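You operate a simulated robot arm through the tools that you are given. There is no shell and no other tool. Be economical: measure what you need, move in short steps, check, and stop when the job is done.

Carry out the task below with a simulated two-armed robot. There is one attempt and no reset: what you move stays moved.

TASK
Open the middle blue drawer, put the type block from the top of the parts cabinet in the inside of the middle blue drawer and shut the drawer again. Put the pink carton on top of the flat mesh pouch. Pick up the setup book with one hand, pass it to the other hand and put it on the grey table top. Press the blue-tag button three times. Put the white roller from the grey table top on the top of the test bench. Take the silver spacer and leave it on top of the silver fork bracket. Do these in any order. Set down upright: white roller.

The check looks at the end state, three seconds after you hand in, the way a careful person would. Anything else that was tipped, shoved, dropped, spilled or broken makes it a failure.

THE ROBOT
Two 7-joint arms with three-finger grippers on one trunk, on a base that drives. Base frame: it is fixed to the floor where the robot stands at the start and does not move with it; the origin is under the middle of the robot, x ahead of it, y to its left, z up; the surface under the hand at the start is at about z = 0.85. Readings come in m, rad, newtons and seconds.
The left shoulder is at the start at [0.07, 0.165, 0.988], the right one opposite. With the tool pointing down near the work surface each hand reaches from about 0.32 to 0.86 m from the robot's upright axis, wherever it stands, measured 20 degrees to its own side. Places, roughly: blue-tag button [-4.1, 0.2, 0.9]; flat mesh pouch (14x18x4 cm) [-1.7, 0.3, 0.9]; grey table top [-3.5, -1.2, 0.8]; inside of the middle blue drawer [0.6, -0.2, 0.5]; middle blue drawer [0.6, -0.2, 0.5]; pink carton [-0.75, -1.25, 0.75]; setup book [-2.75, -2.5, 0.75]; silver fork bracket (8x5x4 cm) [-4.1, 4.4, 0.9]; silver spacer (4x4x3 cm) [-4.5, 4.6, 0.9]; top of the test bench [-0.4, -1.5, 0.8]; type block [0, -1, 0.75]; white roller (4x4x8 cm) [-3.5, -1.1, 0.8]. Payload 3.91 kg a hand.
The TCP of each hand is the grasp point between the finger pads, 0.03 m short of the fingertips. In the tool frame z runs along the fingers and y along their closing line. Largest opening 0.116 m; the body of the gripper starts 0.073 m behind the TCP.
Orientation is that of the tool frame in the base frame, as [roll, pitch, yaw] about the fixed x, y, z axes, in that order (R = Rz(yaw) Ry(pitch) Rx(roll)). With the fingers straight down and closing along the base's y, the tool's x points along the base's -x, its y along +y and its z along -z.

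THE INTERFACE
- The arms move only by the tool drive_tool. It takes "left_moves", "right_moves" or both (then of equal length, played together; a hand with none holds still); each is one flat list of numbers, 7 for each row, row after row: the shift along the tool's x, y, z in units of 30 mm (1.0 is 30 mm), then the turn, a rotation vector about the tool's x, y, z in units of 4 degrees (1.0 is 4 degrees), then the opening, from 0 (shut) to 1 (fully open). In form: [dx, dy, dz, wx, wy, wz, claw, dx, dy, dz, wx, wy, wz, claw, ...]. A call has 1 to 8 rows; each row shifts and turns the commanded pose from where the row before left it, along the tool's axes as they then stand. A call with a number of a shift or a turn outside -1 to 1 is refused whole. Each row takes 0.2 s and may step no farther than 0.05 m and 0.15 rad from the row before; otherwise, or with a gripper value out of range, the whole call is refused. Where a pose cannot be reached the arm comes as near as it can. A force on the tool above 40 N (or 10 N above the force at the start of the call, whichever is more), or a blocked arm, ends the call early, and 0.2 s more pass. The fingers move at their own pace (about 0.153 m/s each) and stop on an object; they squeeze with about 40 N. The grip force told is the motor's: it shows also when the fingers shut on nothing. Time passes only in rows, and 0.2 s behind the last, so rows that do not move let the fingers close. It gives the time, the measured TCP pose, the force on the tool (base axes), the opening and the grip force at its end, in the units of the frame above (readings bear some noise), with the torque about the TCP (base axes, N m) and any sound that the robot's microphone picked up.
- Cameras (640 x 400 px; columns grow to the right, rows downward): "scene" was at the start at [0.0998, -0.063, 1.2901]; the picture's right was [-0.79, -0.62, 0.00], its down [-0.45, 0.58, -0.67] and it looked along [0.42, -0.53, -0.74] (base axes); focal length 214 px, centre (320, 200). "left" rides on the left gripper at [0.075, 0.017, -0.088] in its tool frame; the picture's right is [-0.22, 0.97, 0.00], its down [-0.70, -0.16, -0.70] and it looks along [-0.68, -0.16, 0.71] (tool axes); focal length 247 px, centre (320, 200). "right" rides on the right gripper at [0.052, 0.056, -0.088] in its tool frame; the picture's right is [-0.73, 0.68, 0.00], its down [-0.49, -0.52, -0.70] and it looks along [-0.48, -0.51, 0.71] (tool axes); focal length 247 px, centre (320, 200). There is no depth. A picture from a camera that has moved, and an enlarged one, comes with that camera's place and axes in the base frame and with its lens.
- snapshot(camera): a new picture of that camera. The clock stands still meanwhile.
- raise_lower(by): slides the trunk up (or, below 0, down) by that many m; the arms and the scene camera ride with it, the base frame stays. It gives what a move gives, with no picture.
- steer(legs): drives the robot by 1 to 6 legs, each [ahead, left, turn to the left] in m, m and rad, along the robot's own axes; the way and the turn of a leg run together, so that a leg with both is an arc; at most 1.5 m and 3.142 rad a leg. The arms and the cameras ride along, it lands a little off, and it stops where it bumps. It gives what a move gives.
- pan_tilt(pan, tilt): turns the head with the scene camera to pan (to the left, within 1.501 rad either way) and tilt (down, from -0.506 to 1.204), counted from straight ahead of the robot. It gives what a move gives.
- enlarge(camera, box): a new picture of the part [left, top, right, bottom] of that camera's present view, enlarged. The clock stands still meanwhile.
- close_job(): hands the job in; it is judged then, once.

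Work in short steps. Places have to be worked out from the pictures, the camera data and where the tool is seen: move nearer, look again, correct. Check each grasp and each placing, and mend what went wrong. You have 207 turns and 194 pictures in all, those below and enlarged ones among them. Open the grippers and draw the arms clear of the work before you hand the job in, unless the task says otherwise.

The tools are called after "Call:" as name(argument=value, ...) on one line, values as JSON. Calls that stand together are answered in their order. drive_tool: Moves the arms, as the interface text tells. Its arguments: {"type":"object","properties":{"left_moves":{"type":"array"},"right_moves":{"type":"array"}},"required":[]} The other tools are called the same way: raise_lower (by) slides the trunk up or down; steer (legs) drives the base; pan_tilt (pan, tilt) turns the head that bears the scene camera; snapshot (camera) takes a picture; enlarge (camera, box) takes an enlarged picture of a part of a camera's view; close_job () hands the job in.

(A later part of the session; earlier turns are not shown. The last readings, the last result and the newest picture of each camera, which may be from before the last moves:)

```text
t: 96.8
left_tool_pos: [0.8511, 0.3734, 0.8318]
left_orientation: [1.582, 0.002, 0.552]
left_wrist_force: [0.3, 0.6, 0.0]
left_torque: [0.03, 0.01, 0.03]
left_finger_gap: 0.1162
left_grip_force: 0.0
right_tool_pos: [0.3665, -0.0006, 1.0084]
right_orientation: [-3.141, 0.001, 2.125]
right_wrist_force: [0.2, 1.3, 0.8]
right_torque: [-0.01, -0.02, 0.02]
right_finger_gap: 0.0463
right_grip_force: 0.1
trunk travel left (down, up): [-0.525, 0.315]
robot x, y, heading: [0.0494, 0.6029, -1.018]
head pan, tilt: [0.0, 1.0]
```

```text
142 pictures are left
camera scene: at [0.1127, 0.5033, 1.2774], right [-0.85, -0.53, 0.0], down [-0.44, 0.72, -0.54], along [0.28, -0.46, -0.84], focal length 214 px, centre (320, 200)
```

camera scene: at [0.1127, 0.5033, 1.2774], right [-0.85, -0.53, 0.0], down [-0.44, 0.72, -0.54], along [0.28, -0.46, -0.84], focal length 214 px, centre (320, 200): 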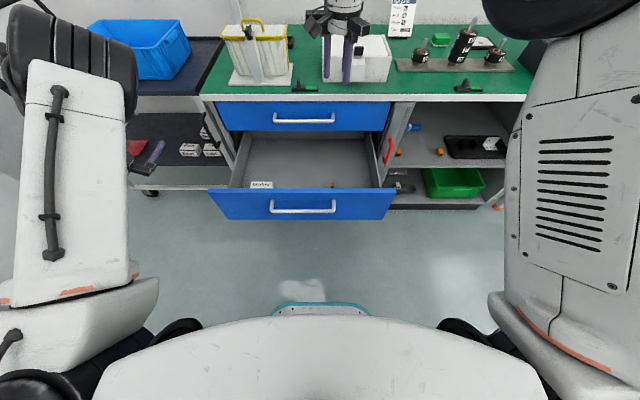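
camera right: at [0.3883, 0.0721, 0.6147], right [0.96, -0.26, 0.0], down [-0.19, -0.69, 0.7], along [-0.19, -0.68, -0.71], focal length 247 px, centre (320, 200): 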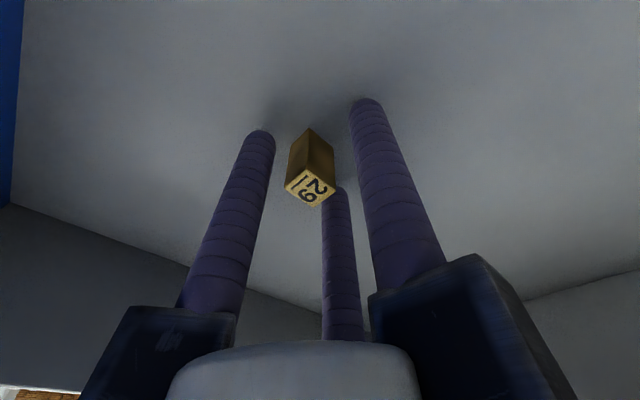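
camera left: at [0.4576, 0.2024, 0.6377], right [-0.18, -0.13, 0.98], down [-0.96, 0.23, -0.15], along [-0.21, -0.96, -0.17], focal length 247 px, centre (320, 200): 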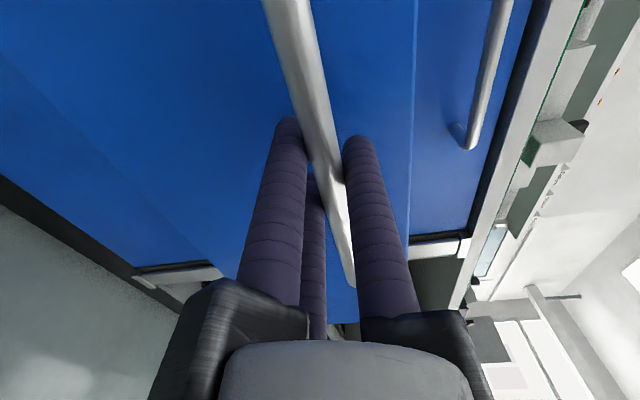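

Block seen in the drawer. Back up, bring left hand to drawer centre below the handle with fingers closed, ready to push.

Call:
steer(legs=[[-0.22, 0, 0], [0, -0.08, 0]])

Call:
drive_tool(left_moves=[-1, -0.5, 0, 0, 0, 0, 0, -1, -0.5, 0, 0, 0, 0, 0, -1, -0.5, 0, 0, 0, 0, 0, -1, -0.5, 0, 0, 0, 0, 0, -1, -0.5, 0, 0, 0, 0, 0, -1, -0.5, 0, 0, 0, 0, 0, -1, -0.5, 0, 0, 0, 0, 0, -1, -0.5, 0, 0, 0, 0, 0])

Call:
drive_tool(left_moves=[-1, -0.8, 0, 0, 0, 0, 0, -1, -0.8, 0, 0, 0, 0, 0, -1, -0.9, 0, 0, 0, 0, 0, -1, -0.9, 0, 0, 0, 0, 0, -1, -0.9, 0, 0, 0, 0, 0, -1, -0.9, 0, 0, 0, 0, 0])

Call:
snapshot(camera="left")

Call:
snapshot(camera="scene")

```text
t: 99.2
left_tool_pos: [0.6674, 0.5176, 0.8305]
left_orientation: [1.581, 0.003, 0.551]
left_wrist_force: [0.0, 0.3, 0.4]
left_torque: [0.03, 0.04, 0.06]
left_finger_gap: 0.1161
left_grip_force: 0.0
right_tool_pos: [0.1821, 0.1436, 1.0076]
right_orientation: [-3.141, 0.0, 2.126]
right_wrist_force: [-0.4, -0.1, 0.1]
right_torque: [0.01, -0.06, 0.0]
right_finger_gap: 0.0464
right_grip_force: 0.0
trunk travel left (down, up): [-0.525, 0.315]
robot x, y, heading: [-0.1324, 0.7496, -1.022]
head pan, tilt: [0.0, 1.0]
```

```text
t: 101.0
left_tool_pos: [0.4637, 0.3912, 0.7121]
left_orientation: [1.583, 0.003, 0.551]
left_wrist_force: [-0.7, -0.6, 0.0]
left_torque: [-0.01, 0.03, 0.01]
left_finger_gap: 0.0094
left_grip_force: 39.9
right_tool_pos: [0.1829, 0.1438, 1.0069]
right_orientation: [-3.139, 0.0, 2.124]
right_wrist_force: [0.8, -0.6, 0.5]
right_torque: [0.02, -0.02, 0.0]
right_finger_gap: 0.0465
right_grip_force: 0.0
trunk travel left (down, up): [-0.525, 0.315]
robot x, y, heading: [-0.1351, 0.751, -1.02]
head pan, tilt: [0.0, 1.0]
```

```text
t: 102.4
left_tool_pos: [0.3075, 0.3003, 0.5561]
left_orientation: [1.581, 0.002, 0.55]
left_wrist_force: [-0.2, 0.2, 0.8]
left_torque: [0.02, 0.0, 0.02]
left_finger_gap: 0.0092
left_grip_force: 39.7
right_tool_pos: [0.1831, 0.1436, 1.0076]
right_orientation: [3.14, 0.0, 2.124]
right_wrist_force: [-0.6, -0.8, -0.8]
right_torque: [0.0, -0.03, -0.01]
right_finger_gap: 0.0465
right_grip_force: 0.0
trunk travel left (down, up): [-0.525, 0.315]
robot x, y, heading: [-0.1312, 0.7502, -1.02]
head pan, tilt: [0.0, 1.0]
```

```text
141 pictures are left
camera left: at [0.3246, 0.4151, 0.5741], right [-0.18, -0.13, 0.98], down [-0.96, 0.23, -0.15], along [-0.21, -0.96, -0.16], focal length 247 px, centre (320, 200)
```

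left: 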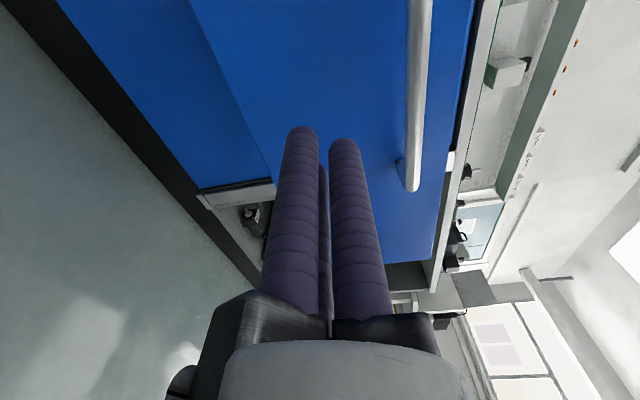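

```text
140 pictures are left
camera scene: at [-0.0702, 0.6474, 1.2774], right [-0.85, -0.53, 0.0], down [-0.44, 0.72, -0.54], along [0.28, -0.46, -0.84], focal length 214 px, centre (320, 200)
```

scene: 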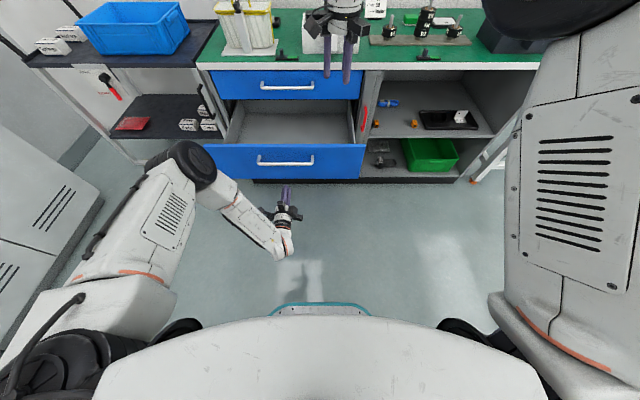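

Hand is ready. Raise the right hand clear of bench items, then drive forward 0.3 to push the drawer.

Call:
drive_tool(right_moves=[0, 0, -1, 0, 0, 0, 0.4, 0, 0, -1, 0, 0, 0, 0.4, 0, 0, -1, 0, 0, 0, 0.4, 0, 0, -1, 0, 0, 0, 0.4, 0, 0, -0.5, 0, 0, 0, 0.4])

Call:
steer(legs=[[0.3, 0, 0]])

Call:
snapshot(camera="scene")

```text
t: 103.6
left_tool_pos: [0.3071, 0.301, 0.5552]
left_orientation: [1.58, 0.004, 0.55]
left_wrist_force: [0.6, 0.7, -0.4]
left_torque: [-0.04, 0.03, 0.04]
left_finger_gap: 0.0089
left_grip_force: 39.9
right_tool_pos: [0.1831, 0.1436, 1.1423]
right_orientation: [-3.139, -0.001, 2.124]
right_wrist_force: [-0.5, 0.1, 0.2]
right_torque: [0.03, -0.02, 0.01]
right_finger_gap: 0.0465
right_grip_force: 0.2
trunk travel left (down, up): [-0.525, 0.315]
robot x, y, heading: [-0.1334, 0.7511, -1.019]
head pan, tilt: [0.0, 1.0]
```

```text
t: 105.6
left_tool_pos: [0.4626, 0.0452, 0.556]
left_orientation: [1.581, 0.003, 0.548]
left_wrist_force: [-0.3, -0.2, -0.3]
left_torque: [-0.01, 0.01, -0.01]
left_finger_gap: 0.009
left_grip_force: 39.9
right_tool_pos: [0.3401, -0.1125, 1.1426]
right_orientation: [-3.141, 0.0, 2.121]
right_wrist_force: [0.3, -1.0, -0.1]
right_torque: [0.01, -0.01, 0.02]
right_finger_gap: 0.0464
right_grip_force: 0.1
trunk travel left (down, up): [-0.525, 0.315]
robot x, y, heading: [0.0219, 0.4972, -1.018]
head pan, tilt: [0.0, 1.0]
```

```text
139 pictures are left
camera scene: at [0.0872, 0.3926, 1.2773], right [-0.85, -0.52, 0.0], down [-0.44, 0.72, -0.54], along [0.28, -0.46, -0.84], focal length 214 px, centre (320, 200)
```

scene: 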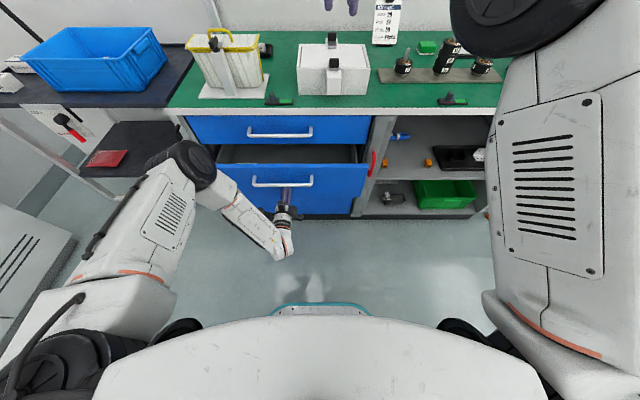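

Closing well; drive forward 0.09 more (left hand nears the closed position), then check.

Call:
steer(legs=[[0.085, 0, 0]])

Call:
enlarge(camera="scene", box=[160, 80, 416, 240])

```text
t: 106.7
left_tool_pos: [0.5094, -0.0275, 0.556]
left_orientation: [1.582, 0.004, 0.55]
left_wrist_force: [1.4, 0.2, -0.2]
left_torque: [-0.05, -0.01, 0.03]
left_finger_gap: 0.0089
left_grip_force: 39.7
right_tool_pos: [0.3851, -0.1857, 1.1418]
right_orientation: [-3.14, -0.001, 2.122]
right_wrist_force: [0.2, -0.6, -0.1]
right_torque: [0.05, 0.02, 0.0]
right_finger_gap: 0.0465
right_grip_force: 0.1
trunk travel left (down, up): [-0.525, 0.315]
robot x, y, heading: [0.0655, 0.42, -1.018]
head pan, tilt: [0.0, 1.0]
```

```text
2.50 times, centred on (288, 160) of scene
camera zoom: at [0.1319, 0.3199, 1.2773], right [-0.85, -0.52, 0.0], down [-0.44, 0.72, -0.54], along [0.28, -0.46, -0.84], focal length 536 px, centre (400, 300)
```

zoom: 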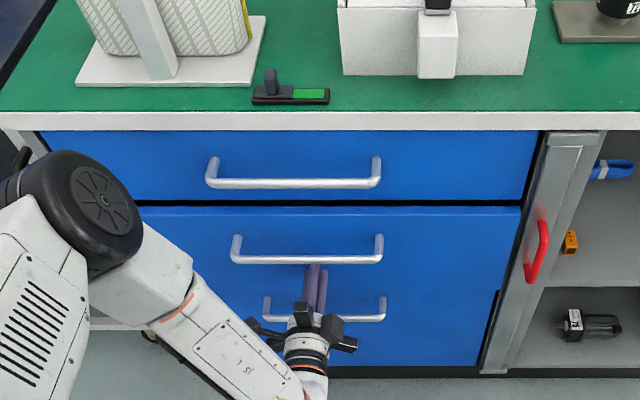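

Almost shut. Push on gently with the arm until contact force rises.

Call:
drive_tool(left_moves=[0, 0, 0.5, 0, 0, 0, 0, 0, 0, 0.5, 0, 0, 0, 0, 0, 0, 0.5, 0, 0, 0, 0, 0, 0, 0.5, 0, 0, 0, 0])

Call:
enlarge(camera="scene", box=[160, 80, 416, 240])

```text
t: 107.5
left_tool_pos: [0.5238, -0.0545, 0.5538]
left_orientation: [1.586, 0.0, 0.543]
left_wrist_force: [-6.6, 19.3, 14.7]
left_torque: [-0.89, -0.22, 0.13]
left_finger_gap: 0.0091
left_grip_force: 40.4
right_tool_pos: [0.385, -0.1829, 1.1427]
right_orientation: [-3.14, -0.001, 2.123]
right_wrist_force: [0.9, -1.1, -0.1]
right_torque: [0.08, 0.02, -0.01]
right_finger_gap: 0.0465
right_grip_force: 0.1
trunk travel left (down, up): [-0.525, 0.315]
robot x, y, heading: [0.0681, 0.4233, -1.017]
head pan, tilt: [0.0, 1.0]
stopped in row 3 (left hand): the force on the tool passed its limit at 57 N (the readings are from after the stop); the commanded pose is now the measured one
```

```text
2.50 times, centred on (288, 160) of scene
camera zoom: at [0.131, 0.322, 1.2775], right [-0.85, -0.53, 0.0], down [-0.44, 0.72, -0.54], along [0.28, -0.46, -0.84], focal length 536 px, centre (400, 300)
```

zoom: 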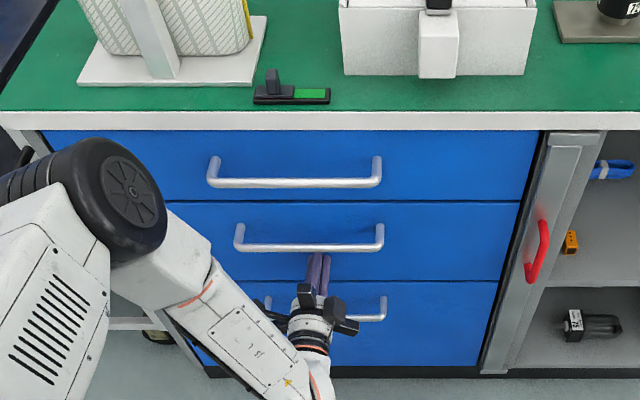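

Drawer is fully shut. Back the base off 0.25, then raise the left hand and rotate it back to fingers-down.

Call:
steer(legs=[[-0.2, 0, 0]])

Call:
drive_tool(left_moves=[0.5, 1, 0, 0, 0, 0, 0.5, 0.5, 1, 0, 0, 0, 0, 0.5, 0.5, 1, 0, 0, 0, 0, 0.5, 0.5, 1, 0, 0, 0, 0, 0.5, 0.5, 1, 0, 0, 0, 0, 0.5, 0.5, 1, 0, 0, 0, 0, 0.5, 0.5, 1, 0, 0, 0, 0, 0.5, 0.5, 1, 0, 0, 0, 0, 0.5])

Call:
drive_tool(left_moves=[0.5, 1, 0, 1, 1, -1, 0.5, 0, 0, 0, 1, 1, -1, 0.5, 0, 0, 0, 1, 1, -1, 0.5, 0, 0, 0, 1, 1, -1, 0.5, 0, 0, 0, 1, 1, -1, 0.5, 0, 0, 0, 1, 1, -1, 0.5, 0, 0, 0, 1, 1, -1, 0.5, 0, 0, 0, 1, 1, -1, 0.5])

Call:
drive_tool(left_moves=[0, 0, 0, 1, 1, -1, 0.5, 0, 0, 0, 1, 1, -1, 0.5, 0, 0, 0, 1, 1, -1, 0.5, 0, 0, 0, 1, 1, -1, 0.5, 0, 0, 0, 1, 1, -1, 0.5, 0, 0, 0, 1, 1, -1, 0.5, 0, 0, 0, 1, 1, -1, 0.5, 0, 0, 0, 1, 1, -1, 0.5])

Call:
pan_tilt(pan=-1.3, tilt=0.45)

Call:
snapshot(camera="scene")

```text
t: 109.1
left_tool_pos: [0.4182, 0.1159, 0.5548]
left_orientation: [1.587, 0.002, 0.545]
left_wrist_force: [-0.4, 1.4, -0.4]
left_torque: [0.01, -0.02, -0.03]
left_finger_gap: 0.0088
left_grip_force: 40.0
right_tool_pos: [0.2787, -0.0122, 1.1425]
right_orientation: [-3.139, 0.001, 2.121]
right_wrist_force: [-0.4, -0.1, 0.0]
right_torque: [-0.03, -0.02, -0.02]
right_finger_gap: 0.0462
right_grip_force: 0.1
trunk travel left (down, up): [-0.525, 0.315]
robot x, y, heading: [-0.0416, 0.5936, -1.02]
head pan, tilt: [0.0, 1.0]
```

```text
t: 110.9
left_tool_pos: [0.5233, 0.1748, 0.7946]
left_orientation: [1.587, 0.001, 0.545]
left_wrist_force: [0.1, 0.2, 0.4]
left_torque: [-0.03, -0.02, 0.01]
left_finger_gap: 0.0582
left_grip_force: 0.1
right_tool_pos: [0.279, -0.0129, 1.1425]
right_orientation: [-3.141, -0.001, 2.121]
right_wrist_force: [-0.5, -0.7, 0.1]
right_torque: [-0.01, 0.01, 0.01]
right_finger_gap: 0.0465
right_grip_force: 0.0
trunk travel left (down, up): [-0.525, 0.315]
robot x, y, heading: [-0.0373, 0.5941, -1.019]
head pan, tilt: [0.0, 1.0]
```

```text
t: 112.7
left_tool_pos: [0.5367, 0.1815, 0.8237]
left_orientation: [2.303, 0.327, 1.269]
left_wrist_force: [1.2, 1.1, -0.3]
left_torque: [-0.01, -0.01, 0.02]
left_finger_gap: 0.058
left_grip_force: 0.1
right_tool_pos: [0.278, -0.0126, 1.1422]
right_orientation: [-3.14, -0.002, 2.124]
right_wrist_force: [0.0, 1.0, -0.6]
right_torque: [0.01, -0.07, 0.02]
right_finger_gap: 0.0463
right_grip_force: 0.0
trunk travel left (down, up): [-0.525, 0.315]
robot x, y, heading: [-0.0374, 0.5951, -1.014]
head pan, tilt: [0.0, 1.0]
```

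```text
t: 114.5
left_tool_pos: [0.537, 0.1821, 0.8229]
left_orientation: [3.05, 0.072, 2.019]
left_wrist_force: [0.1, -0.5, -0.3]
left_torque: [-0.01, 0.02, 0.04]
left_finger_gap: 0.058
left_grip_force: 0.1
right_tool_pos: [0.2805, -0.0144, 1.1419]
right_orientation: [-3.141, -0.001, 2.121]
right_wrist_force: [0.5, -1.2, -0.3]
right_torque: [-0.01, 0.03, 0.0]
right_finger_gap: 0.0464
right_grip_force: 0.1
trunk travel left (down, up): [-0.525, 0.315]
robot x, y, heading: [-0.0383, 0.5894, -1.024]
head pan, tilt: [0.0, 1.0]
```

```text
t: 115.9
left_tool_pos: [0.5354, 0.1822, 0.8231]
left_orientation: [3.048, 0.073, 2.019]
left_wrist_force: [0.5, -0.3, 0.5]
left_torque: [0.01, -0.02, -0.03]
left_finger_gap: 0.0578
left_grip_force: 0.0
right_tool_pos: [0.2804, -0.013, 1.1431]
right_orientation: [-3.139, -0.003, 2.121]
right_wrist_force: [-1.0, 0.4, -0.2]
right_torque: [0.0, -0.02, 0.0]
right_finger_gap: 0.0465
right_grip_force: 0.0
trunk travel left (down, up): [-0.525, 0.315]
robot x, y, heading: [-0.0348, 0.5929, -1.017]
head pan, tilt: [-1.3, 0.45]
```

```text
136 pictures are left
camera scene: at [-0.0729, 0.4835, 1.323], right [-0.73, 0.68, 0.0], down [0.3, 0.32, -0.9], along [-0.61, -0.66, -0.44], focal length 214 px, centre (320, 200)
```

scene: 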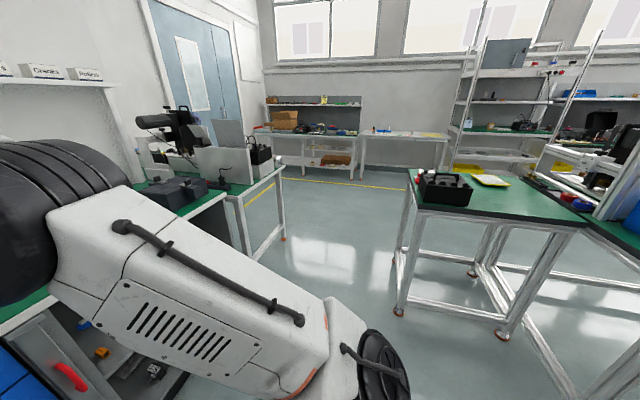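

Great overview: the flat mesh pouch is on the right table (~(-1.65,0.29)). Zoom into the test bench area to find the pink carton.

Call:
enlarge(camera="scene", box=[120, 90, 312, 210])

Call:
enlarge(camera="scene", box=[400, 140, 560, 240])

```text
3.33 times, centred on (216, 150) of scene
camera zoom: at [-0.0729, 0.4835, 1.323], right [-0.73, 0.68, 0.0], down [0.3, 0.32, -0.9], along [-0.61, -0.66, -0.44], focal length 715 px, centre (667, 367)
```

zoom: 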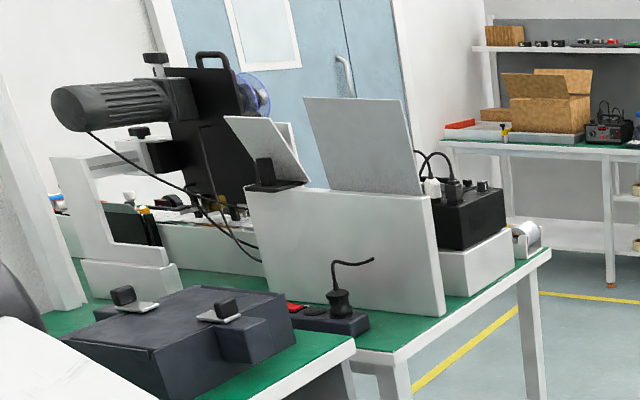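

```text
4.00 times, centred on (480, 190) of scene
camera zoom: at [-0.0729, 0.4835, 1.323], right [-0.73, 0.68, 0.0], down [0.3, 0.32, -0.9], along [-0.61, -0.66, -0.44], focal length 858 px, centre (-320, 240)
```

zoom: 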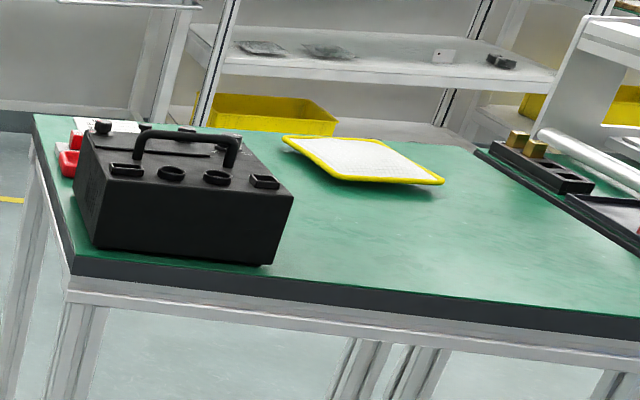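

I'll raise the left hand to 1.14, turn right 90° to face down the aisle, and drive forward a bit toward the test bench's end.

Call:
drive_tool(left_moves=[0, 0, -1, 0.9, 0.9, -0.9, 0.5, 0, 0, -1, 0.4, 0.4, -0.4, 0.5, 0, 0, -1, 0, 0, 0, 0.5, 0, 0, -1, 0, 0, 0, 0.5, 0, 0, -1, 0, 0, 0, 0.5, 0.5, 0, -1, 0, 0, 0, 0.5, 1, 0, -1, 0, 0, 0, 0.5, 1, 0, -1, 0, 0, 0, 0.5])

Call:
steer(legs=[[0, 0, -1.571], [0.5, 0.26, 0]])

Call:
pan_tilt(pan=0.3, tilt=0.45)

Call:
snapshot(camera="scene")

```text
t: 117.7
left_tool_pos: [0.4936, 0.2465, 1.0655]
left_orientation: [-3.139, -0.014, 2.112]
left_wrist_force: [-0.4, 0.8, 0.2]
left_torque: [-0.02, -0.05, -0.05]
left_finger_gap: 0.0581
left_grip_force: 0.1
right_tool_pos: [0.2787, -0.012, 1.144]
right_orientation: [-3.138, 0.003, 2.123]
right_wrist_force: [0.2, 0.5, -1.4]
right_torque: [0.02, -0.01, 0.02]
right_finger_gap: 0.0464
right_grip_force: 0.1
trunk travel left (down, up): [-0.525, 0.315]
robot x, y, heading: [-0.0351, 0.5954, -1.021]
head pan, tilt: [-1.3, 0.45]
```

```text
t: 124.8
left_tool_pos: [-0.6665, -0.432, 1.0636]
left_orientation: [-3.141, -0.014, 0.553]
left_wrist_force: [0.2, -0.3, -0.9]
left_torque: [0.01, -0.02, 0.0]
left_finger_gap: 0.0579
left_grip_force: 0.0
right_tool_pos: [-0.9279, -0.2192, 1.1422]
right_orientation: [-3.14, -0.001, 0.563]
right_wrist_force: [0.4, 1.0, 0.6]
right_torque: [0.0, -0.01, 0.01]
right_finger_gap: 0.0466
right_grip_force: 0.0
trunk travel left (down, up): [-0.525, 0.315]
robot x, y, heading: [-0.3233, 0.1031, -2.577]
head pan, tilt: [-1.3, 0.45]
```

```text
t: 126.5
left_tool_pos: [-0.6671, -0.4301, 1.0644]
left_orientation: [-3.141, -0.014, 0.555]
left_wrist_force: [-0.6, 0.5, -0.3]
left_torque: [0.04, 0.01, 0.01]
left_finger_gap: 0.0582
left_grip_force: 0.1
right_tool_pos: [-0.926, -0.2191, 1.1429]
right_orientation: [-3.14, -0.001, 0.562]
right_wrist_force: [-0.5, 0.8, -0.1]
right_torque: [0.01, 0.01, 0.02]
right_finger_gap: 0.0466
right_grip_force: 0.1
trunk travel left (down, up): [-0.525, 0.315]
robot x, y, heading: [-0.3226, 0.1066, -2.572]
head pan, tilt: [0.3, 0.45]
```

```text
133 pictures are left
camera scene: at [-0.4247, 0.0081, 1.323], right [-0.76, 0.65, 0.0], down [0.28, 0.33, -0.9], along [-0.59, -0.68, -0.44], focal length 214 px, centre (320, 200)
```

scene: 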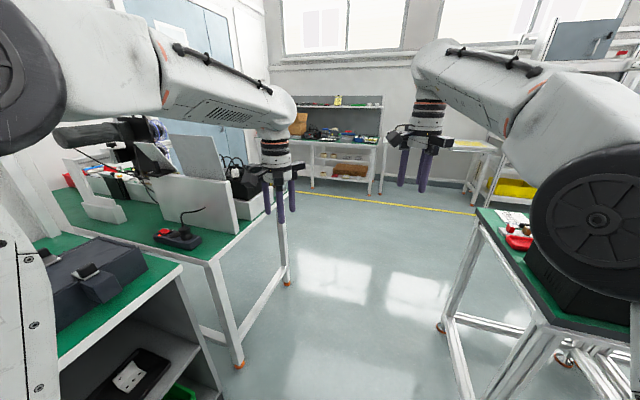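

Elbows are wide in this narrow aisle; I'll extend both hands forward so the elbows come in, then look.

Call:
drive_tool(left_moves=[-1, -0.3, 0, 0, 0, 0, 0.5, -1, -0.3, 0, 0, 0, 0, 0.5, -1, -0.3, 0, 0, 0, 0, 0.5, -1, -0.3, 0, 0, 0, 0, 0.5, -1, -0.3, 0, 0, 0, 0, 0.5, -1, -0.3, 0, 0, 0, 0, 0.5], right_moves=[-0.6, -0.7, 0.7, 0, 0, 0, 0.4, -0.6, -0.7, 0.7, 0, 0, 0, 0.4, -0.6, -0.7, 0.7, 0, 0, 0, 0.4, -0.6, -0.7, 0.7, 0, 0, 0, 0.4, -0.6, -0.7, 0, 0, 0, 0, 0.4, -0.6, -0.7, 0, 0, 0, 0, 0.4])

Call:
pan_tilt(pan=-0.3, tilt=0.6)

Call:
snapshot(camera="scene")

```text
t: 127.9
left_tool_pos: [-0.8491, -0.4813, 1.0627]
left_orientation: [-3.141, -0.016, 0.555]
left_wrist_force: [-0.5, 0.0, 0.6]
left_torque: [0.0, -0.04, 0.02]
left_finger_gap: 0.0579
left_grip_force: 0.0
right_tool_pos: [-1.0608, -0.1689, 1.0555]
right_orientation: [-3.141, -0.003, 0.564]
right_wrist_force: [-0.4, -0.6, -0.9]
right_torque: [-0.02, -0.03, 0.04]
right_finger_gap: 0.0465
right_grip_force: 0.1
right hand out of reach, approached as far as the arm can: row 5, 6
trunk travel left (down, up): [-0.525, 0.315]
robot x, y, heading: [-0.3232, 0.1051, -2.577]
head pan, tilt: [0.3, 0.45]
```

```text
t: 128.9
left_tool_pos: [-0.8478, -0.482, 1.0614]
left_orientation: [3.141, -0.015, 0.553]
left_wrist_force: [0.0, 0.7, -1.0]
left_torque: [0.0, -0.03, -0.01]
left_finger_gap: 0.0579
left_grip_force: 0.0
right_tool_pos: [-1.0588, -0.1696, 1.0577]
right_orientation: [-3.139, -0.001, 0.561]
right_wrist_force: [0.2, -0.3, -0.6]
right_torque: [0.01, 0.05, 0.0]
right_finger_gap: 0.0464
right_grip_force: 0.1
trunk travel left (down, up): [-0.525, 0.315]
robot x, y, heading: [-0.3248, 0.1038, -2.576]
head pan, tilt: [-0.3, 0.6]
```

```text
132 pictures are left
camera scene: at [-0.4505, 0.0548, 1.3094], right [-0.26, 0.97, 0.0], down [0.55, 0.15, -0.82], along [-0.8, -0.22, -0.57], focal length 214 px, centre (320, 200)
```

scene: 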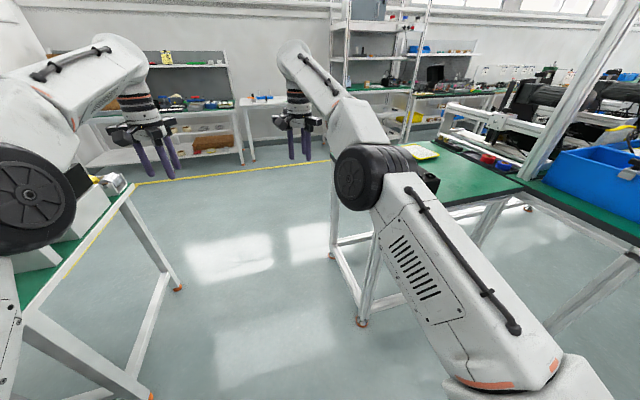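

Aisle is tight for elbows, so raise the trunk 0.3 m to carry arms above the box and panels, then drive forward along the aisle.

Call:
raise_lower(by=0.3)

Call:
steer(legs=[[0.8, 0.0, 0]])

Call:
pan_tilt(pan=0.9, tilt=0.6)

Call:
snapshot(camera="scene")

```text
t: 131.9
left_tool_pos: [-0.8493, -0.4809, 1.3621]
left_orientation: [-3.142, -0.015, 0.554]
left_wrist_force: [0.2, 0.3, -0.1]
left_torque: [0.0, 0.0, 0.04]
left_finger_gap: 0.058
left_grip_force: 0.0
right_tool_pos: [-1.0589, -0.171, 1.3575]
right_orientation: [-3.139, -0.002, 0.561]
right_wrist_force: [-0.4, 0.0, 0.2]
right_torque: [0.0, 0.01, 0.03]
right_finger_gap: 0.0464
right_grip_force: 0.0
trunk travel left (down, up): [-0.825, 0.015]
robot x, y, heading: [-0.3274, 0.1057, -2.578]
head pan, tilt: [-0.3, 0.6]
```

```text
t: 136.2
left_tool_pos: [-1.5334, -0.9106, 1.3631]
left_orientation: [3.141, -0.014, 0.552]
left_wrist_force: [-0.5, -0.4, 0.6]
left_torque: [0.0, 0.03, 0.02]
left_finger_gap: 0.0582
left_grip_force: 0.0
right_tool_pos: [-1.7427, -0.5991, 1.3581]
right_orientation: [-3.139, -0.001, 0.558]
right_wrist_force: [-0.3, -0.3, 0.3]
right_torque: [0.0, 0.02, -0.01]
right_finger_gap: 0.0462
right_grip_force: 0.0
trunk travel left (down, up): [-0.825, 0.015]
robot x, y, heading: [-1.0059, -0.3248, -2.581]
head pan, tilt: [-0.3, 0.6]
```

```text
t: 137.6
left_tool_pos: [-1.5328, -0.911, 1.3624]
left_orientation: [3.141, -0.014, 0.552]
left_wrist_force: [0.2, 0.8, 0.7]
left_torque: [0.0, -0.05, 0.0]
left_finger_gap: 0.0582
left_grip_force: 0.1
right_tool_pos: [-1.7441, -0.6005, 1.3577]
right_orientation: [-3.14, -0.002, 0.56]
right_wrist_force: [-1.4, -0.8, -0.6]
right_torque: [0.0, -0.02, 0.02]
right_finger_gap: 0.0465
right_grip_force: 0.1
trunk travel left (down, up): [-0.825, 0.015]
robot x, y, heading: [-1.0107, -0.3259, -2.579]
head pan, tilt: [0.901, 0.6]
```

```text
131 pictures are left
camera scene: at [-1.0593, -0.4415, 1.6094], right [-0.99, 0.11, 0.0], down [0.06, 0.56, -0.82], along [-0.09, -0.82, -0.57], focal length 214 px, centre (320, 200)
```

scene: 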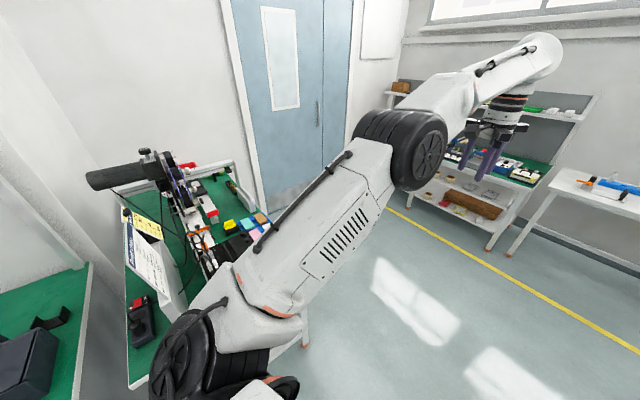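

Clear passage. Drive 0.6 further and look back-left at the test bench.

Call:
steer(legs=[[0.65, 0, 0], [0, 0, 1.571]])

Call:
pan_tilt(pan=0.7, tilt=0.6)

Call:
snapshot(camera="scene")

```text
t: 145.1
left_tool_pos: [-0.9627, -1.1884, 1.3629]
left_orientation: [-3.141, -0.014, 2.138]
left_wrist_force: [0.2, 0.1, -0.2]
left_torque: [-0.02, 0.01, 0.02]
left_finger_gap: 0.058
left_grip_force: 0.1
right_tool_pos: [-1.2695, -1.4019, 1.3584]
right_orientation: [-3.14, -0.004, 2.147]
right_wrist_force: [-0.1, 0.4, -0.6]
right_torque: [-0.02, 0.01, 0.02]
right_finger_gap: 0.0465
right_grip_force: 0.1
trunk travel left (down, up): [-0.825, 0.015]
robot x, y, heading: [-1.5552, -0.6719, -0.993]
head pan, tilt: [0.901, 0.6]
```

```text
t: 145.8
left_tool_pos: [-0.9608, -1.1874, 1.3629]
left_orientation: [-3.141, -0.014, 2.138]
left_wrist_force: [0.3, 0.4, 0.1]
left_torque: [0.0, -0.03, 0.05]
left_finger_gap: 0.0581
left_grip_force: 0.0
right_tool_pos: [-1.2685, -1.4036, 1.3573]
right_orientation: [-3.138, 0.0, 2.146]
right_wrist_force: [-0.2, -0.4, -1.0]
right_torque: [0.0, 0.0, 0.01]
right_finger_gap: 0.0466
right_grip_force: 0.0
trunk travel left (down, up): [-0.825, 0.015]
robot x, y, heading: [-1.5524, -0.6684, -0.995]
head pan, tilt: [0.7, 0.6]
```

```text
130 pictures are left
camera scene: at [-1.4412, -0.7393, 1.6094], right [-0.29, -0.96, 0.0], down [-0.54, 0.16, -0.82], along [0.79, -0.24, -0.57], focal length 214 px, centre (320, 200)
```

scene: 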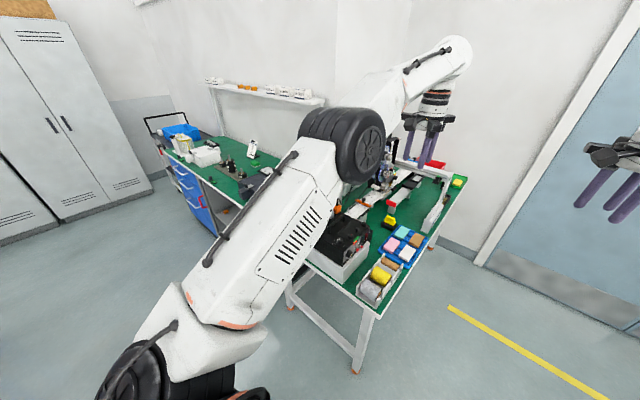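

Zoom into the test bench end to identify the pink carton.

Call:
enlarge(camera="scene", box=[310, 150, 474, 310])

```text
2.50 times, centred on (392, 230) of scene
camera zoom: at [-1.4412, -0.7393, 1.6094], right [-0.29, -0.96, 0.0], down [-0.54, 0.16, -0.82], along [0.79, -0.24, -0.57], focal length 536 px, centre (140, 125)
```

zoom: 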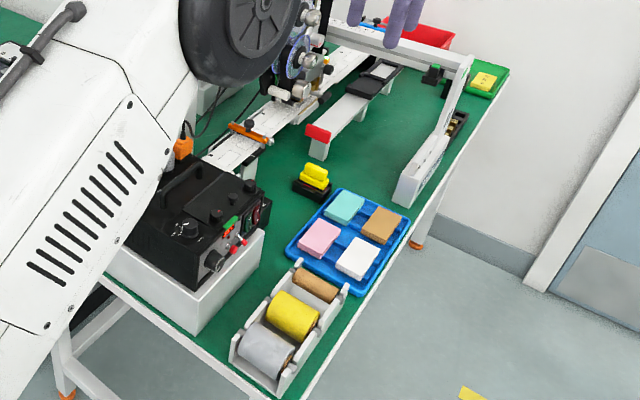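

The pink carton sits in a blue tray at about (-0.885,-1.25,0.88). I'll drive round to the bench's end so it's ahead-right of the robot, facing the bench end.

Call:
steer(legs=[[0, -0.41, 0], [0.64, 0, 0], [0, 0, 1.53]])

Call:
pan_tilt(pan=-0.1, tilt=0.8)

Call:
snapshot(camera="scene")

```text
t: 155.3
left_tool_pos: [-1.0136, -0.8498, 1.3621]
left_orientation: [3.14, -0.014, -2.61]
left_wrist_force: [0.5, -1.1, 0.0]
left_torque: [-0.04, -0.04, -0.02]
left_finger_gap: 0.0579
left_grip_force: 0.0
right_tool_pos: [-0.8098, -1.1651, 1.3578]
right_orientation: [-3.141, 0.0, -2.599]
right_wrist_force: [-0.7, 0.3, -0.7]
right_torque: [0.01, 0.02, 0.0]
right_finger_gap: 0.0464
right_grip_force: 0.1
trunk travel left (down, up): [-0.825, 0.015]
robot x, y, heading: [-1.5529, -1.4232, 0.543]
head pan, tilt: [0.7, 0.6]
```

```text
t: 156.4
left_tool_pos: [-1.0147, -0.8493, 1.3624]
left_orientation: [3.141, -0.014, -2.609]
left_wrist_force: [0.0, 0.9, -0.2]
left_torque: [0.03, 0.01, -0.02]
left_finger_gap: 0.0578
left_grip_force: 0.1
right_tool_pos: [-0.8097, -1.1648, 1.3568]
right_orientation: [-3.139, 0.0, -2.601]
right_wrist_force: [-0.4, -0.6, 0.0]
right_torque: [0.0, 0.01, 0.02]
right_finger_gap: 0.0463
right_grip_force: 0.1
trunk travel left (down, up): [-0.825, 0.015]
robot x, y, heading: [-1.55, -1.4204, 0.541]
head pan, tilt: [-0.099, 0.799]
```

```text
128 pictures are left
camera scene: at [-1.4343, -1.3645, 1.5926], right [0.43, -0.9, 0.0], down [-0.65, -0.31, -0.7], along [0.63, 0.3, -0.72], focal length 214 px, centre (320, 200)
```

scene: 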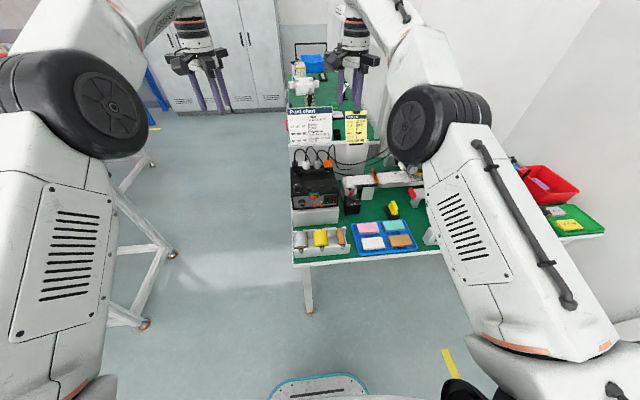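

Pink carton at ≈(-0.883,-1.28), i.e. 0.64 ahead and 0.22 right. Position the right hand over it, tuck the left hand back, then lower the trunk.

Call:
drive_tool(left_moves=[1, 0.5, 0, 0, 0, 0, 0.5, 1, 0.5, 0, 0, 0, 0, 0.5, 1, 0.5, 0, 0, 0, 0, 0.5, 1, 0.5, 0, 0, 0, 0, 0.5, 1, 0.5, 0, 0, 0, 0, 0.5], right_moves=[0.8, -0.4, 0, 0, 0, 0, 1, 0.8, -0.4, 0, 0, 0, 0, 1, 0.8, -0.4, 0, 0, 0, 0, 1, 0.8, -0.4, 0, 0, 0, 0, 1, 0.8, -0.4, 0, 0, 0, 0, 1])

Call:
raise_lower(by=-0.25)

Call:
snapshot(camera="right")

Call:
snapshot(camera="scene")

```text
t: 157.6
left_tool_pos: [-1.1865, -0.8642, 1.3669]
left_orientation: [-3.141, -0.009, -2.608]
left_wrist_force: [-0.9, 0.7, 0.4]
left_torque: [0.03, -0.02, -0.01]
left_finger_gap: 0.0579
left_grip_force: 0.1
right_tool_pos: [-0.8866, -1.2806, 1.3612]
right_orientation: [-3.141, 0.002, -2.598]
right_wrist_force: [0.1, -0.5, -0.2]
right_torque: [0.04, -0.07, 0.04]
right_finger_gap: 0.1163
right_grip_force: 0.0
trunk travel left (down, up): [-0.825, 0.015]
robot x, y, heading: [-1.5533, -1.4265, 0.544]
head pan, tilt: [-0.099, 0.799]
```

```text
t: 160.2
left_tool_pos: [-1.183, -0.8611, 1.1141]
left_orientation: [-3.141, -0.014, -2.609]
left_wrist_force: [-0.6, 0.5, -0.1]
left_torque: [0.01, 0.01, 0.03]
left_finger_gap: 0.0579
left_grip_force: 0.1
right_tool_pos: [-0.8816, -1.2777, 1.1063]
right_orientation: [-3.139, 0.0, -2.6]
right_wrist_force: [-0.3, 0.3, 0.4]
right_torque: [0.0, -0.01, -0.03]
right_finger_gap: 0.1158
right_grip_force: 0.1
trunk travel left (down, up): [-0.575, 0.265]
robot x, y, heading: [-1.5479, -1.4258, 0.537]
head pan, tilt: [-0.099, 0.799]
```

```text
127 pictures are left
camera right: at [-0.9541, -1.2565, 1.1951], right [0.28, 0.96, 0.0], down [0.69, -0.2, 0.7], along [0.67, -0.19, -0.71], focal length 247 px, centre (320, 200)
```

right: 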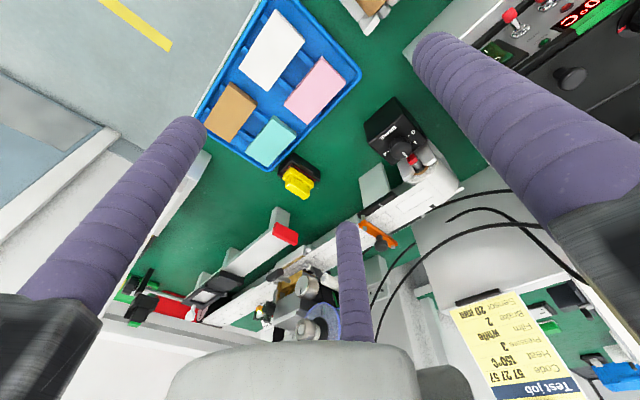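

```text
126 pictures are left
camera scene: at [-1.4346, -1.3647, 1.3426], right [0.43, -0.9, 0.0], down [-0.65, -0.31, -0.7], along [0.63, 0.3, -0.72], focal length 214 px, centre (320, 200)
```

scene: 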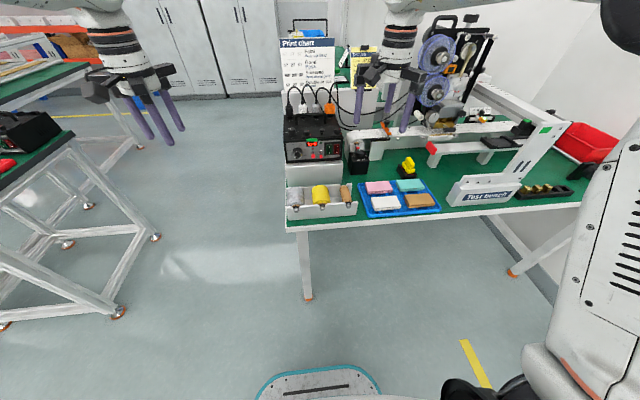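

Triangulation puts the carton top at ~(-0.815,-1.303,0.81), 48×87 mm with its long axis across. I'll move above with the hand nearly aligned and descend partway with opening ~0.6.

Call:
drive_tool(right_moves=[-0.75, -0.7, 0, 0, 0, -0.5, 0.6, -0.75, -0.7, 0, 0, 0, -0.4, 0.6, 0, 0, 1, 0, 0, 0, 0.6, 0, 0, 1, 0, 0, 0, 0.6, 0, 0, 1, 0, 0, 0, 0.6, 0, 0, 1, 0, 0, 0, 0.6, 0, 0, 1, 0, 0, 0, 0.6])

Call:
snapshot(camera="right")

```text
t: 161.8
left_tool_pos: [-1.1809, -0.8608, 1.1143]
left_orientation: [-3.14, -0.015, -2.61]
left_wrist_force: [0.7, 0.6, 0.7]
left_torque: [-0.02, 0.0, 0.03]
left_finger_gap: 0.0579
left_grip_force: 0.0
right_tool_pos: [-0.8201, -1.2901, 0.9562]
right_orientation: [-3.14, -0.003, -2.538]
right_wrist_force: [0.6, -0.3, 0.0]
right_torque: [0.01, 0.0, 0.02]
right_finger_gap: 0.0696
right_grip_force: 0.1
trunk travel left (down, up): [-0.575, 0.265]
robot x, y, heading: [-1.5545, -1.4241, 0.541]
head pan, tilt: [-0.099, 0.799]
```

```text
125 pictures are left
camera right: at [-0.8938, -1.2726, 1.0441], right [0.22, 0.98, 0.0], down [0.7, -0.15, 0.7], along [0.68, -0.15, -0.71], focal length 247 px, centre (320, 200)
```

right: 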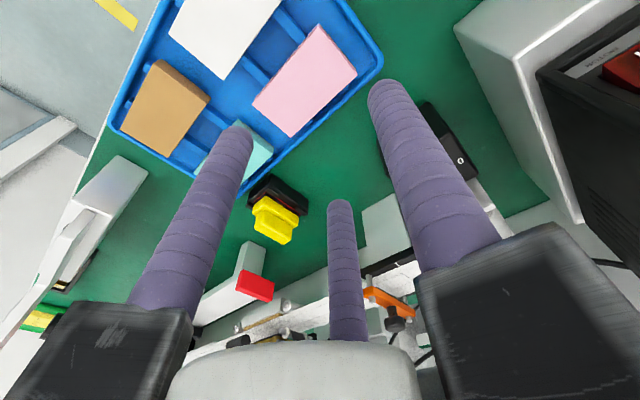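

Refined: carton top nearer z≈0.78, centre ≈(-0.804,-1.311). Adjust slightly and descend to TCP 0.866 to re-check.

Call:
drive_tool(right_moves=[-0.1, -0.3, 1, 0, 0, 0, 0.63, 0, 0, 1, 0, 0, 0, 0.63, 0, 0, 1, 0, 0, 0, 0.63])

Call:
snapshot(camera="right")

Call:
enlarge(camera="scene", box=[320, 110, 480, 230])

```text
t: 162.6
left_tool_pos: [-1.1817, -0.8621, 1.1135]
left_orientation: [-3.141, -0.015, -2.609]
left_wrist_force: [0.6, -0.2, 0.1]
left_torque: [-0.03, 0.03, 0.0]
left_finger_gap: 0.058
left_grip_force: 0.0
right_tool_pos: [-0.8126, -1.296, 0.8668]
right_orientation: [-3.14, -0.001, -2.538]
right_wrist_force: [0.0, 0.3, -1.1]
right_torque: [0.01, 0.0, -0.03]
right_finger_gap: 0.0733
right_grip_force: 0.0
trunk travel left (down, up): [-0.575, 0.265]
robot x, y, heading: [-1.552, -1.425, 0.542]
head pan, tilt: [-0.099, 0.799]
```

```text
124 pictures are left
camera right: at [-0.8866, -1.2786, 0.9539], right [0.22, 0.98, 0.0], down [0.7, -0.15, 0.7], along [0.68, -0.15, -0.71], focal length 247 px, centre (320, 200)
```

right: 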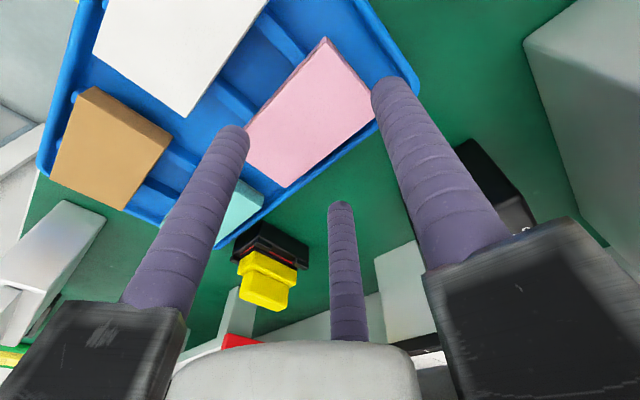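

```text
3.33 times, centred on (400, 170) of scene
camera zoom: at [-1.4335, -1.3644, 1.3425], right [0.43, -0.9, 0.0], down [-0.65, -0.31, -0.7], along [0.63, 0.3, -0.72], focal length 715 px, centre (53, 300)
```

zoom: 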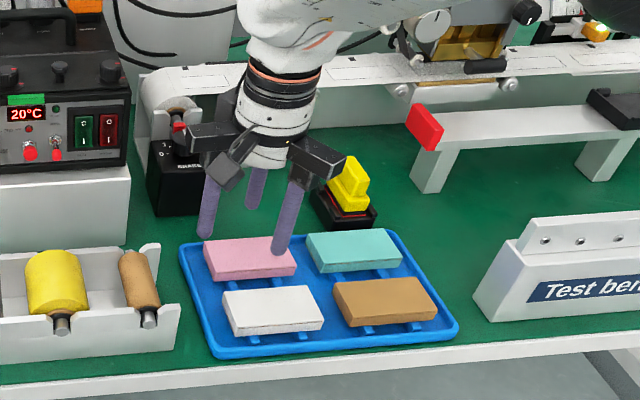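

Alignment good (carton centre 1 mm ahead, 20 mm right of TCP as intended). Descend 0.068 and close.

Call:
drive_tool(right_moves=[0, 0, 1, 0, 0, 0, 0.63, 0, 0, 1, 0, 0, 0, 0.63, 0, 0, 0.25, 0, 0, 0, 0.63])

Call:
snapshot(camera="right")

```text
t: 163.2
left_tool_pos: [-1.1828, -0.8598, 1.1147]
left_orientation: [3.14, -0.015, -2.611]
left_wrist_force: [-0.6, 1.0, 0.3]
left_torque: [-0.02, 0.04, -0.01]
left_finger_gap: 0.0579
left_grip_force: 0.0
right_tool_pos: [-0.8122, -1.2929, 0.8243]
right_orientation: [-3.138, 0.011, -2.537]
right_wrist_force: [-10.1, 0.9, 13.4]
right_torque: [-0.57, 0.44, -0.55]
right_finger_gap: 0.0751
right_grip_force: 1.8
trunk travel left (down, up): [-0.575, 0.265]
robot x, y, heading: [-1.5517, -1.4238, 0.542]
head pan, tilt: [-0.099, 0.799]
stopped in row 2 (right hand): the force on the tool passed its limit at 62 N (the readings are from after the stop); the commanded pose is now the measured one
```

```text
122 pictures are left
camera right: at [-0.8858, -1.2769, 0.9108], right [0.21, 0.98, 0.01], down [0.69, -0.16, 0.71], along [0.69, -0.15, -0.71], focal length 247 px, centre (320, 200)
```

right: 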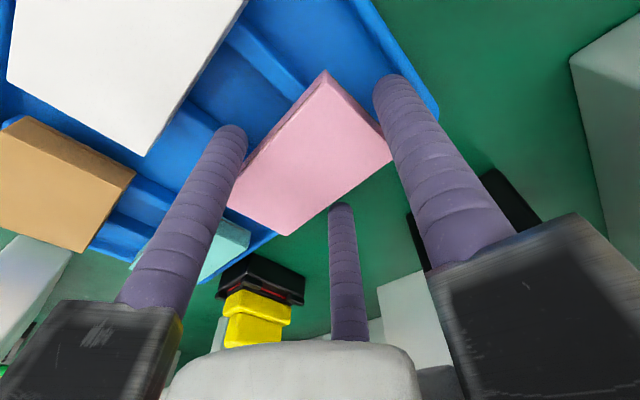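

Finger B touched the carton's near edge: top is nearer 0.80, so the centre is ~4 mm closer to the robot. Lift 12 mm, shift back, open slightly more, and check.

Call:
drive_tool(right_moves=[0, 0, -0.6, 0, 0, 0, 0.7, 0.17, 0.1, 0, 0, 0, 0, 0.7])

Call:
snapshot(camera="right")

Call:
enlarge(camera="scene", box=[350, 140, 446, 200])

```text
t: 163.8
left_tool_pos: [-1.1819, -0.8608, 1.1146]
left_orientation: [-3.141, -0.017, -2.61]
left_wrist_force: [0.8, -0.8, -0.3]
left_torque: [-0.03, 0.0, -0.02]
left_finger_gap: 0.058
left_grip_force: 0.0
right_tool_pos: [-0.8157, -1.2947, 0.8399]
right_orientation: [-3.138, 0.011, -2.536]
right_wrist_force: [0.0, 0.2, 0.0]
right_torque: [-0.03, 0.0, 0.02]
right_finger_gap: 0.081
right_grip_force: 0.0
trunk travel left (down, up): [-0.575, 0.265]
robot x, y, heading: [-1.5499, -1.4186, 0.541]
head pan, tilt: [-0.099, 0.799]
```

```text
121 pictures are left
camera right: at [-0.8904, -1.2776, 0.9264], right [0.21, 0.98, 0.01], down [0.69, -0.16, 0.71], along [0.69, -0.15, -0.71], focal length 247 px, centre (320, 200)
```

right: 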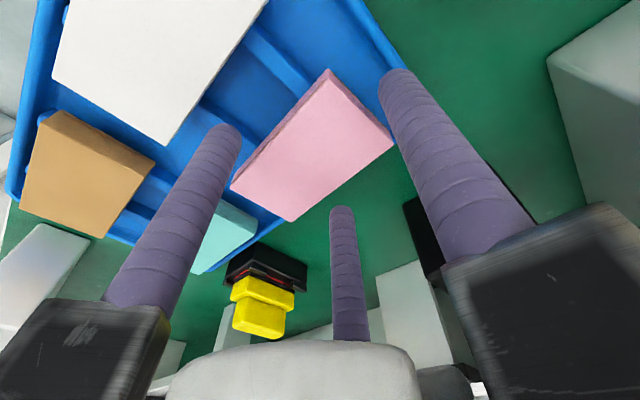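

```text
6.67 times, centred on (398, 170) of scene
camera zoom: at [-1.4345, -1.3644, 1.3425], right [0.43, -0.9, 0.0], down [-0.65, -0.31, -0.7], along [0.63, 0.3, -0.72], focal length 1430 px, centre (-200, 400)
```

zoom: 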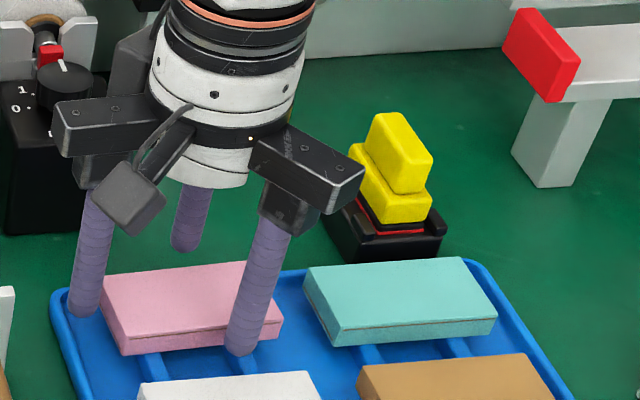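

The carton was nudged ~6 mm forward. Shift forward 6 mm, then descend 0.033 m.

Call:
drive_tool(right_moves=[-0.2, 0, 0, 0, 0, 0, 0.7, 0, 0, 0.4, 0, 0, 0, 0.7, 0, 0, 0.4, 0, 0, 0, 0.7, 0, 0, 0.3, 0, 0, 0, 0.7])

Call:
snapshot(camera="right")

```text
t: 164.7
left_tool_pos: [-1.1848, -0.8639, 1.1163]
left_orientation: [-3.141, -0.011, -2.611]
left_wrist_force: [0.0, 0.9, -0.9]
left_torque: [-0.04, 0.01, 0.01]
left_finger_gap: 0.0582
left_grip_force: 0.0
right_tool_pos: [-0.8102, -1.2905, 0.8256]
right_orientation: [-3.138, 0.029, -2.536]
right_wrist_force: [-20.1, -12.6, 30.4]
right_torque: [0.97, 1.41, 1.33]
right_finger_gap: 0.0817
right_grip_force: 0.4
trunk travel left (down, up): [-0.575, 0.265]
robot x, y, heading: [-1.5561, -1.4273, 0.541]
head pan, tilt: [-0.099, 0.799]
stopped in row 4 (right hand): the force on the tool passed its limit at 47 N (the readings are from after the stop); the commanded pose is now the measured one
```

```text
119 pictures are left
camera right: at [-0.8861, -1.2759, 0.9117], right [0.21, 0.98, 0.02], down [0.68, -0.16, 0.71], along [0.7, -0.14, -0.7], focal length 247 px, centre (320, 200)
```

right: 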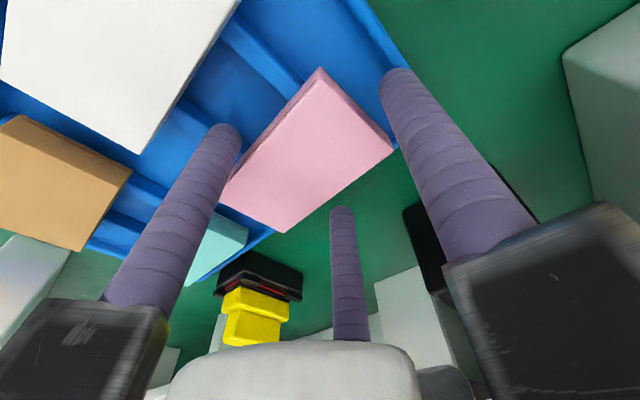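

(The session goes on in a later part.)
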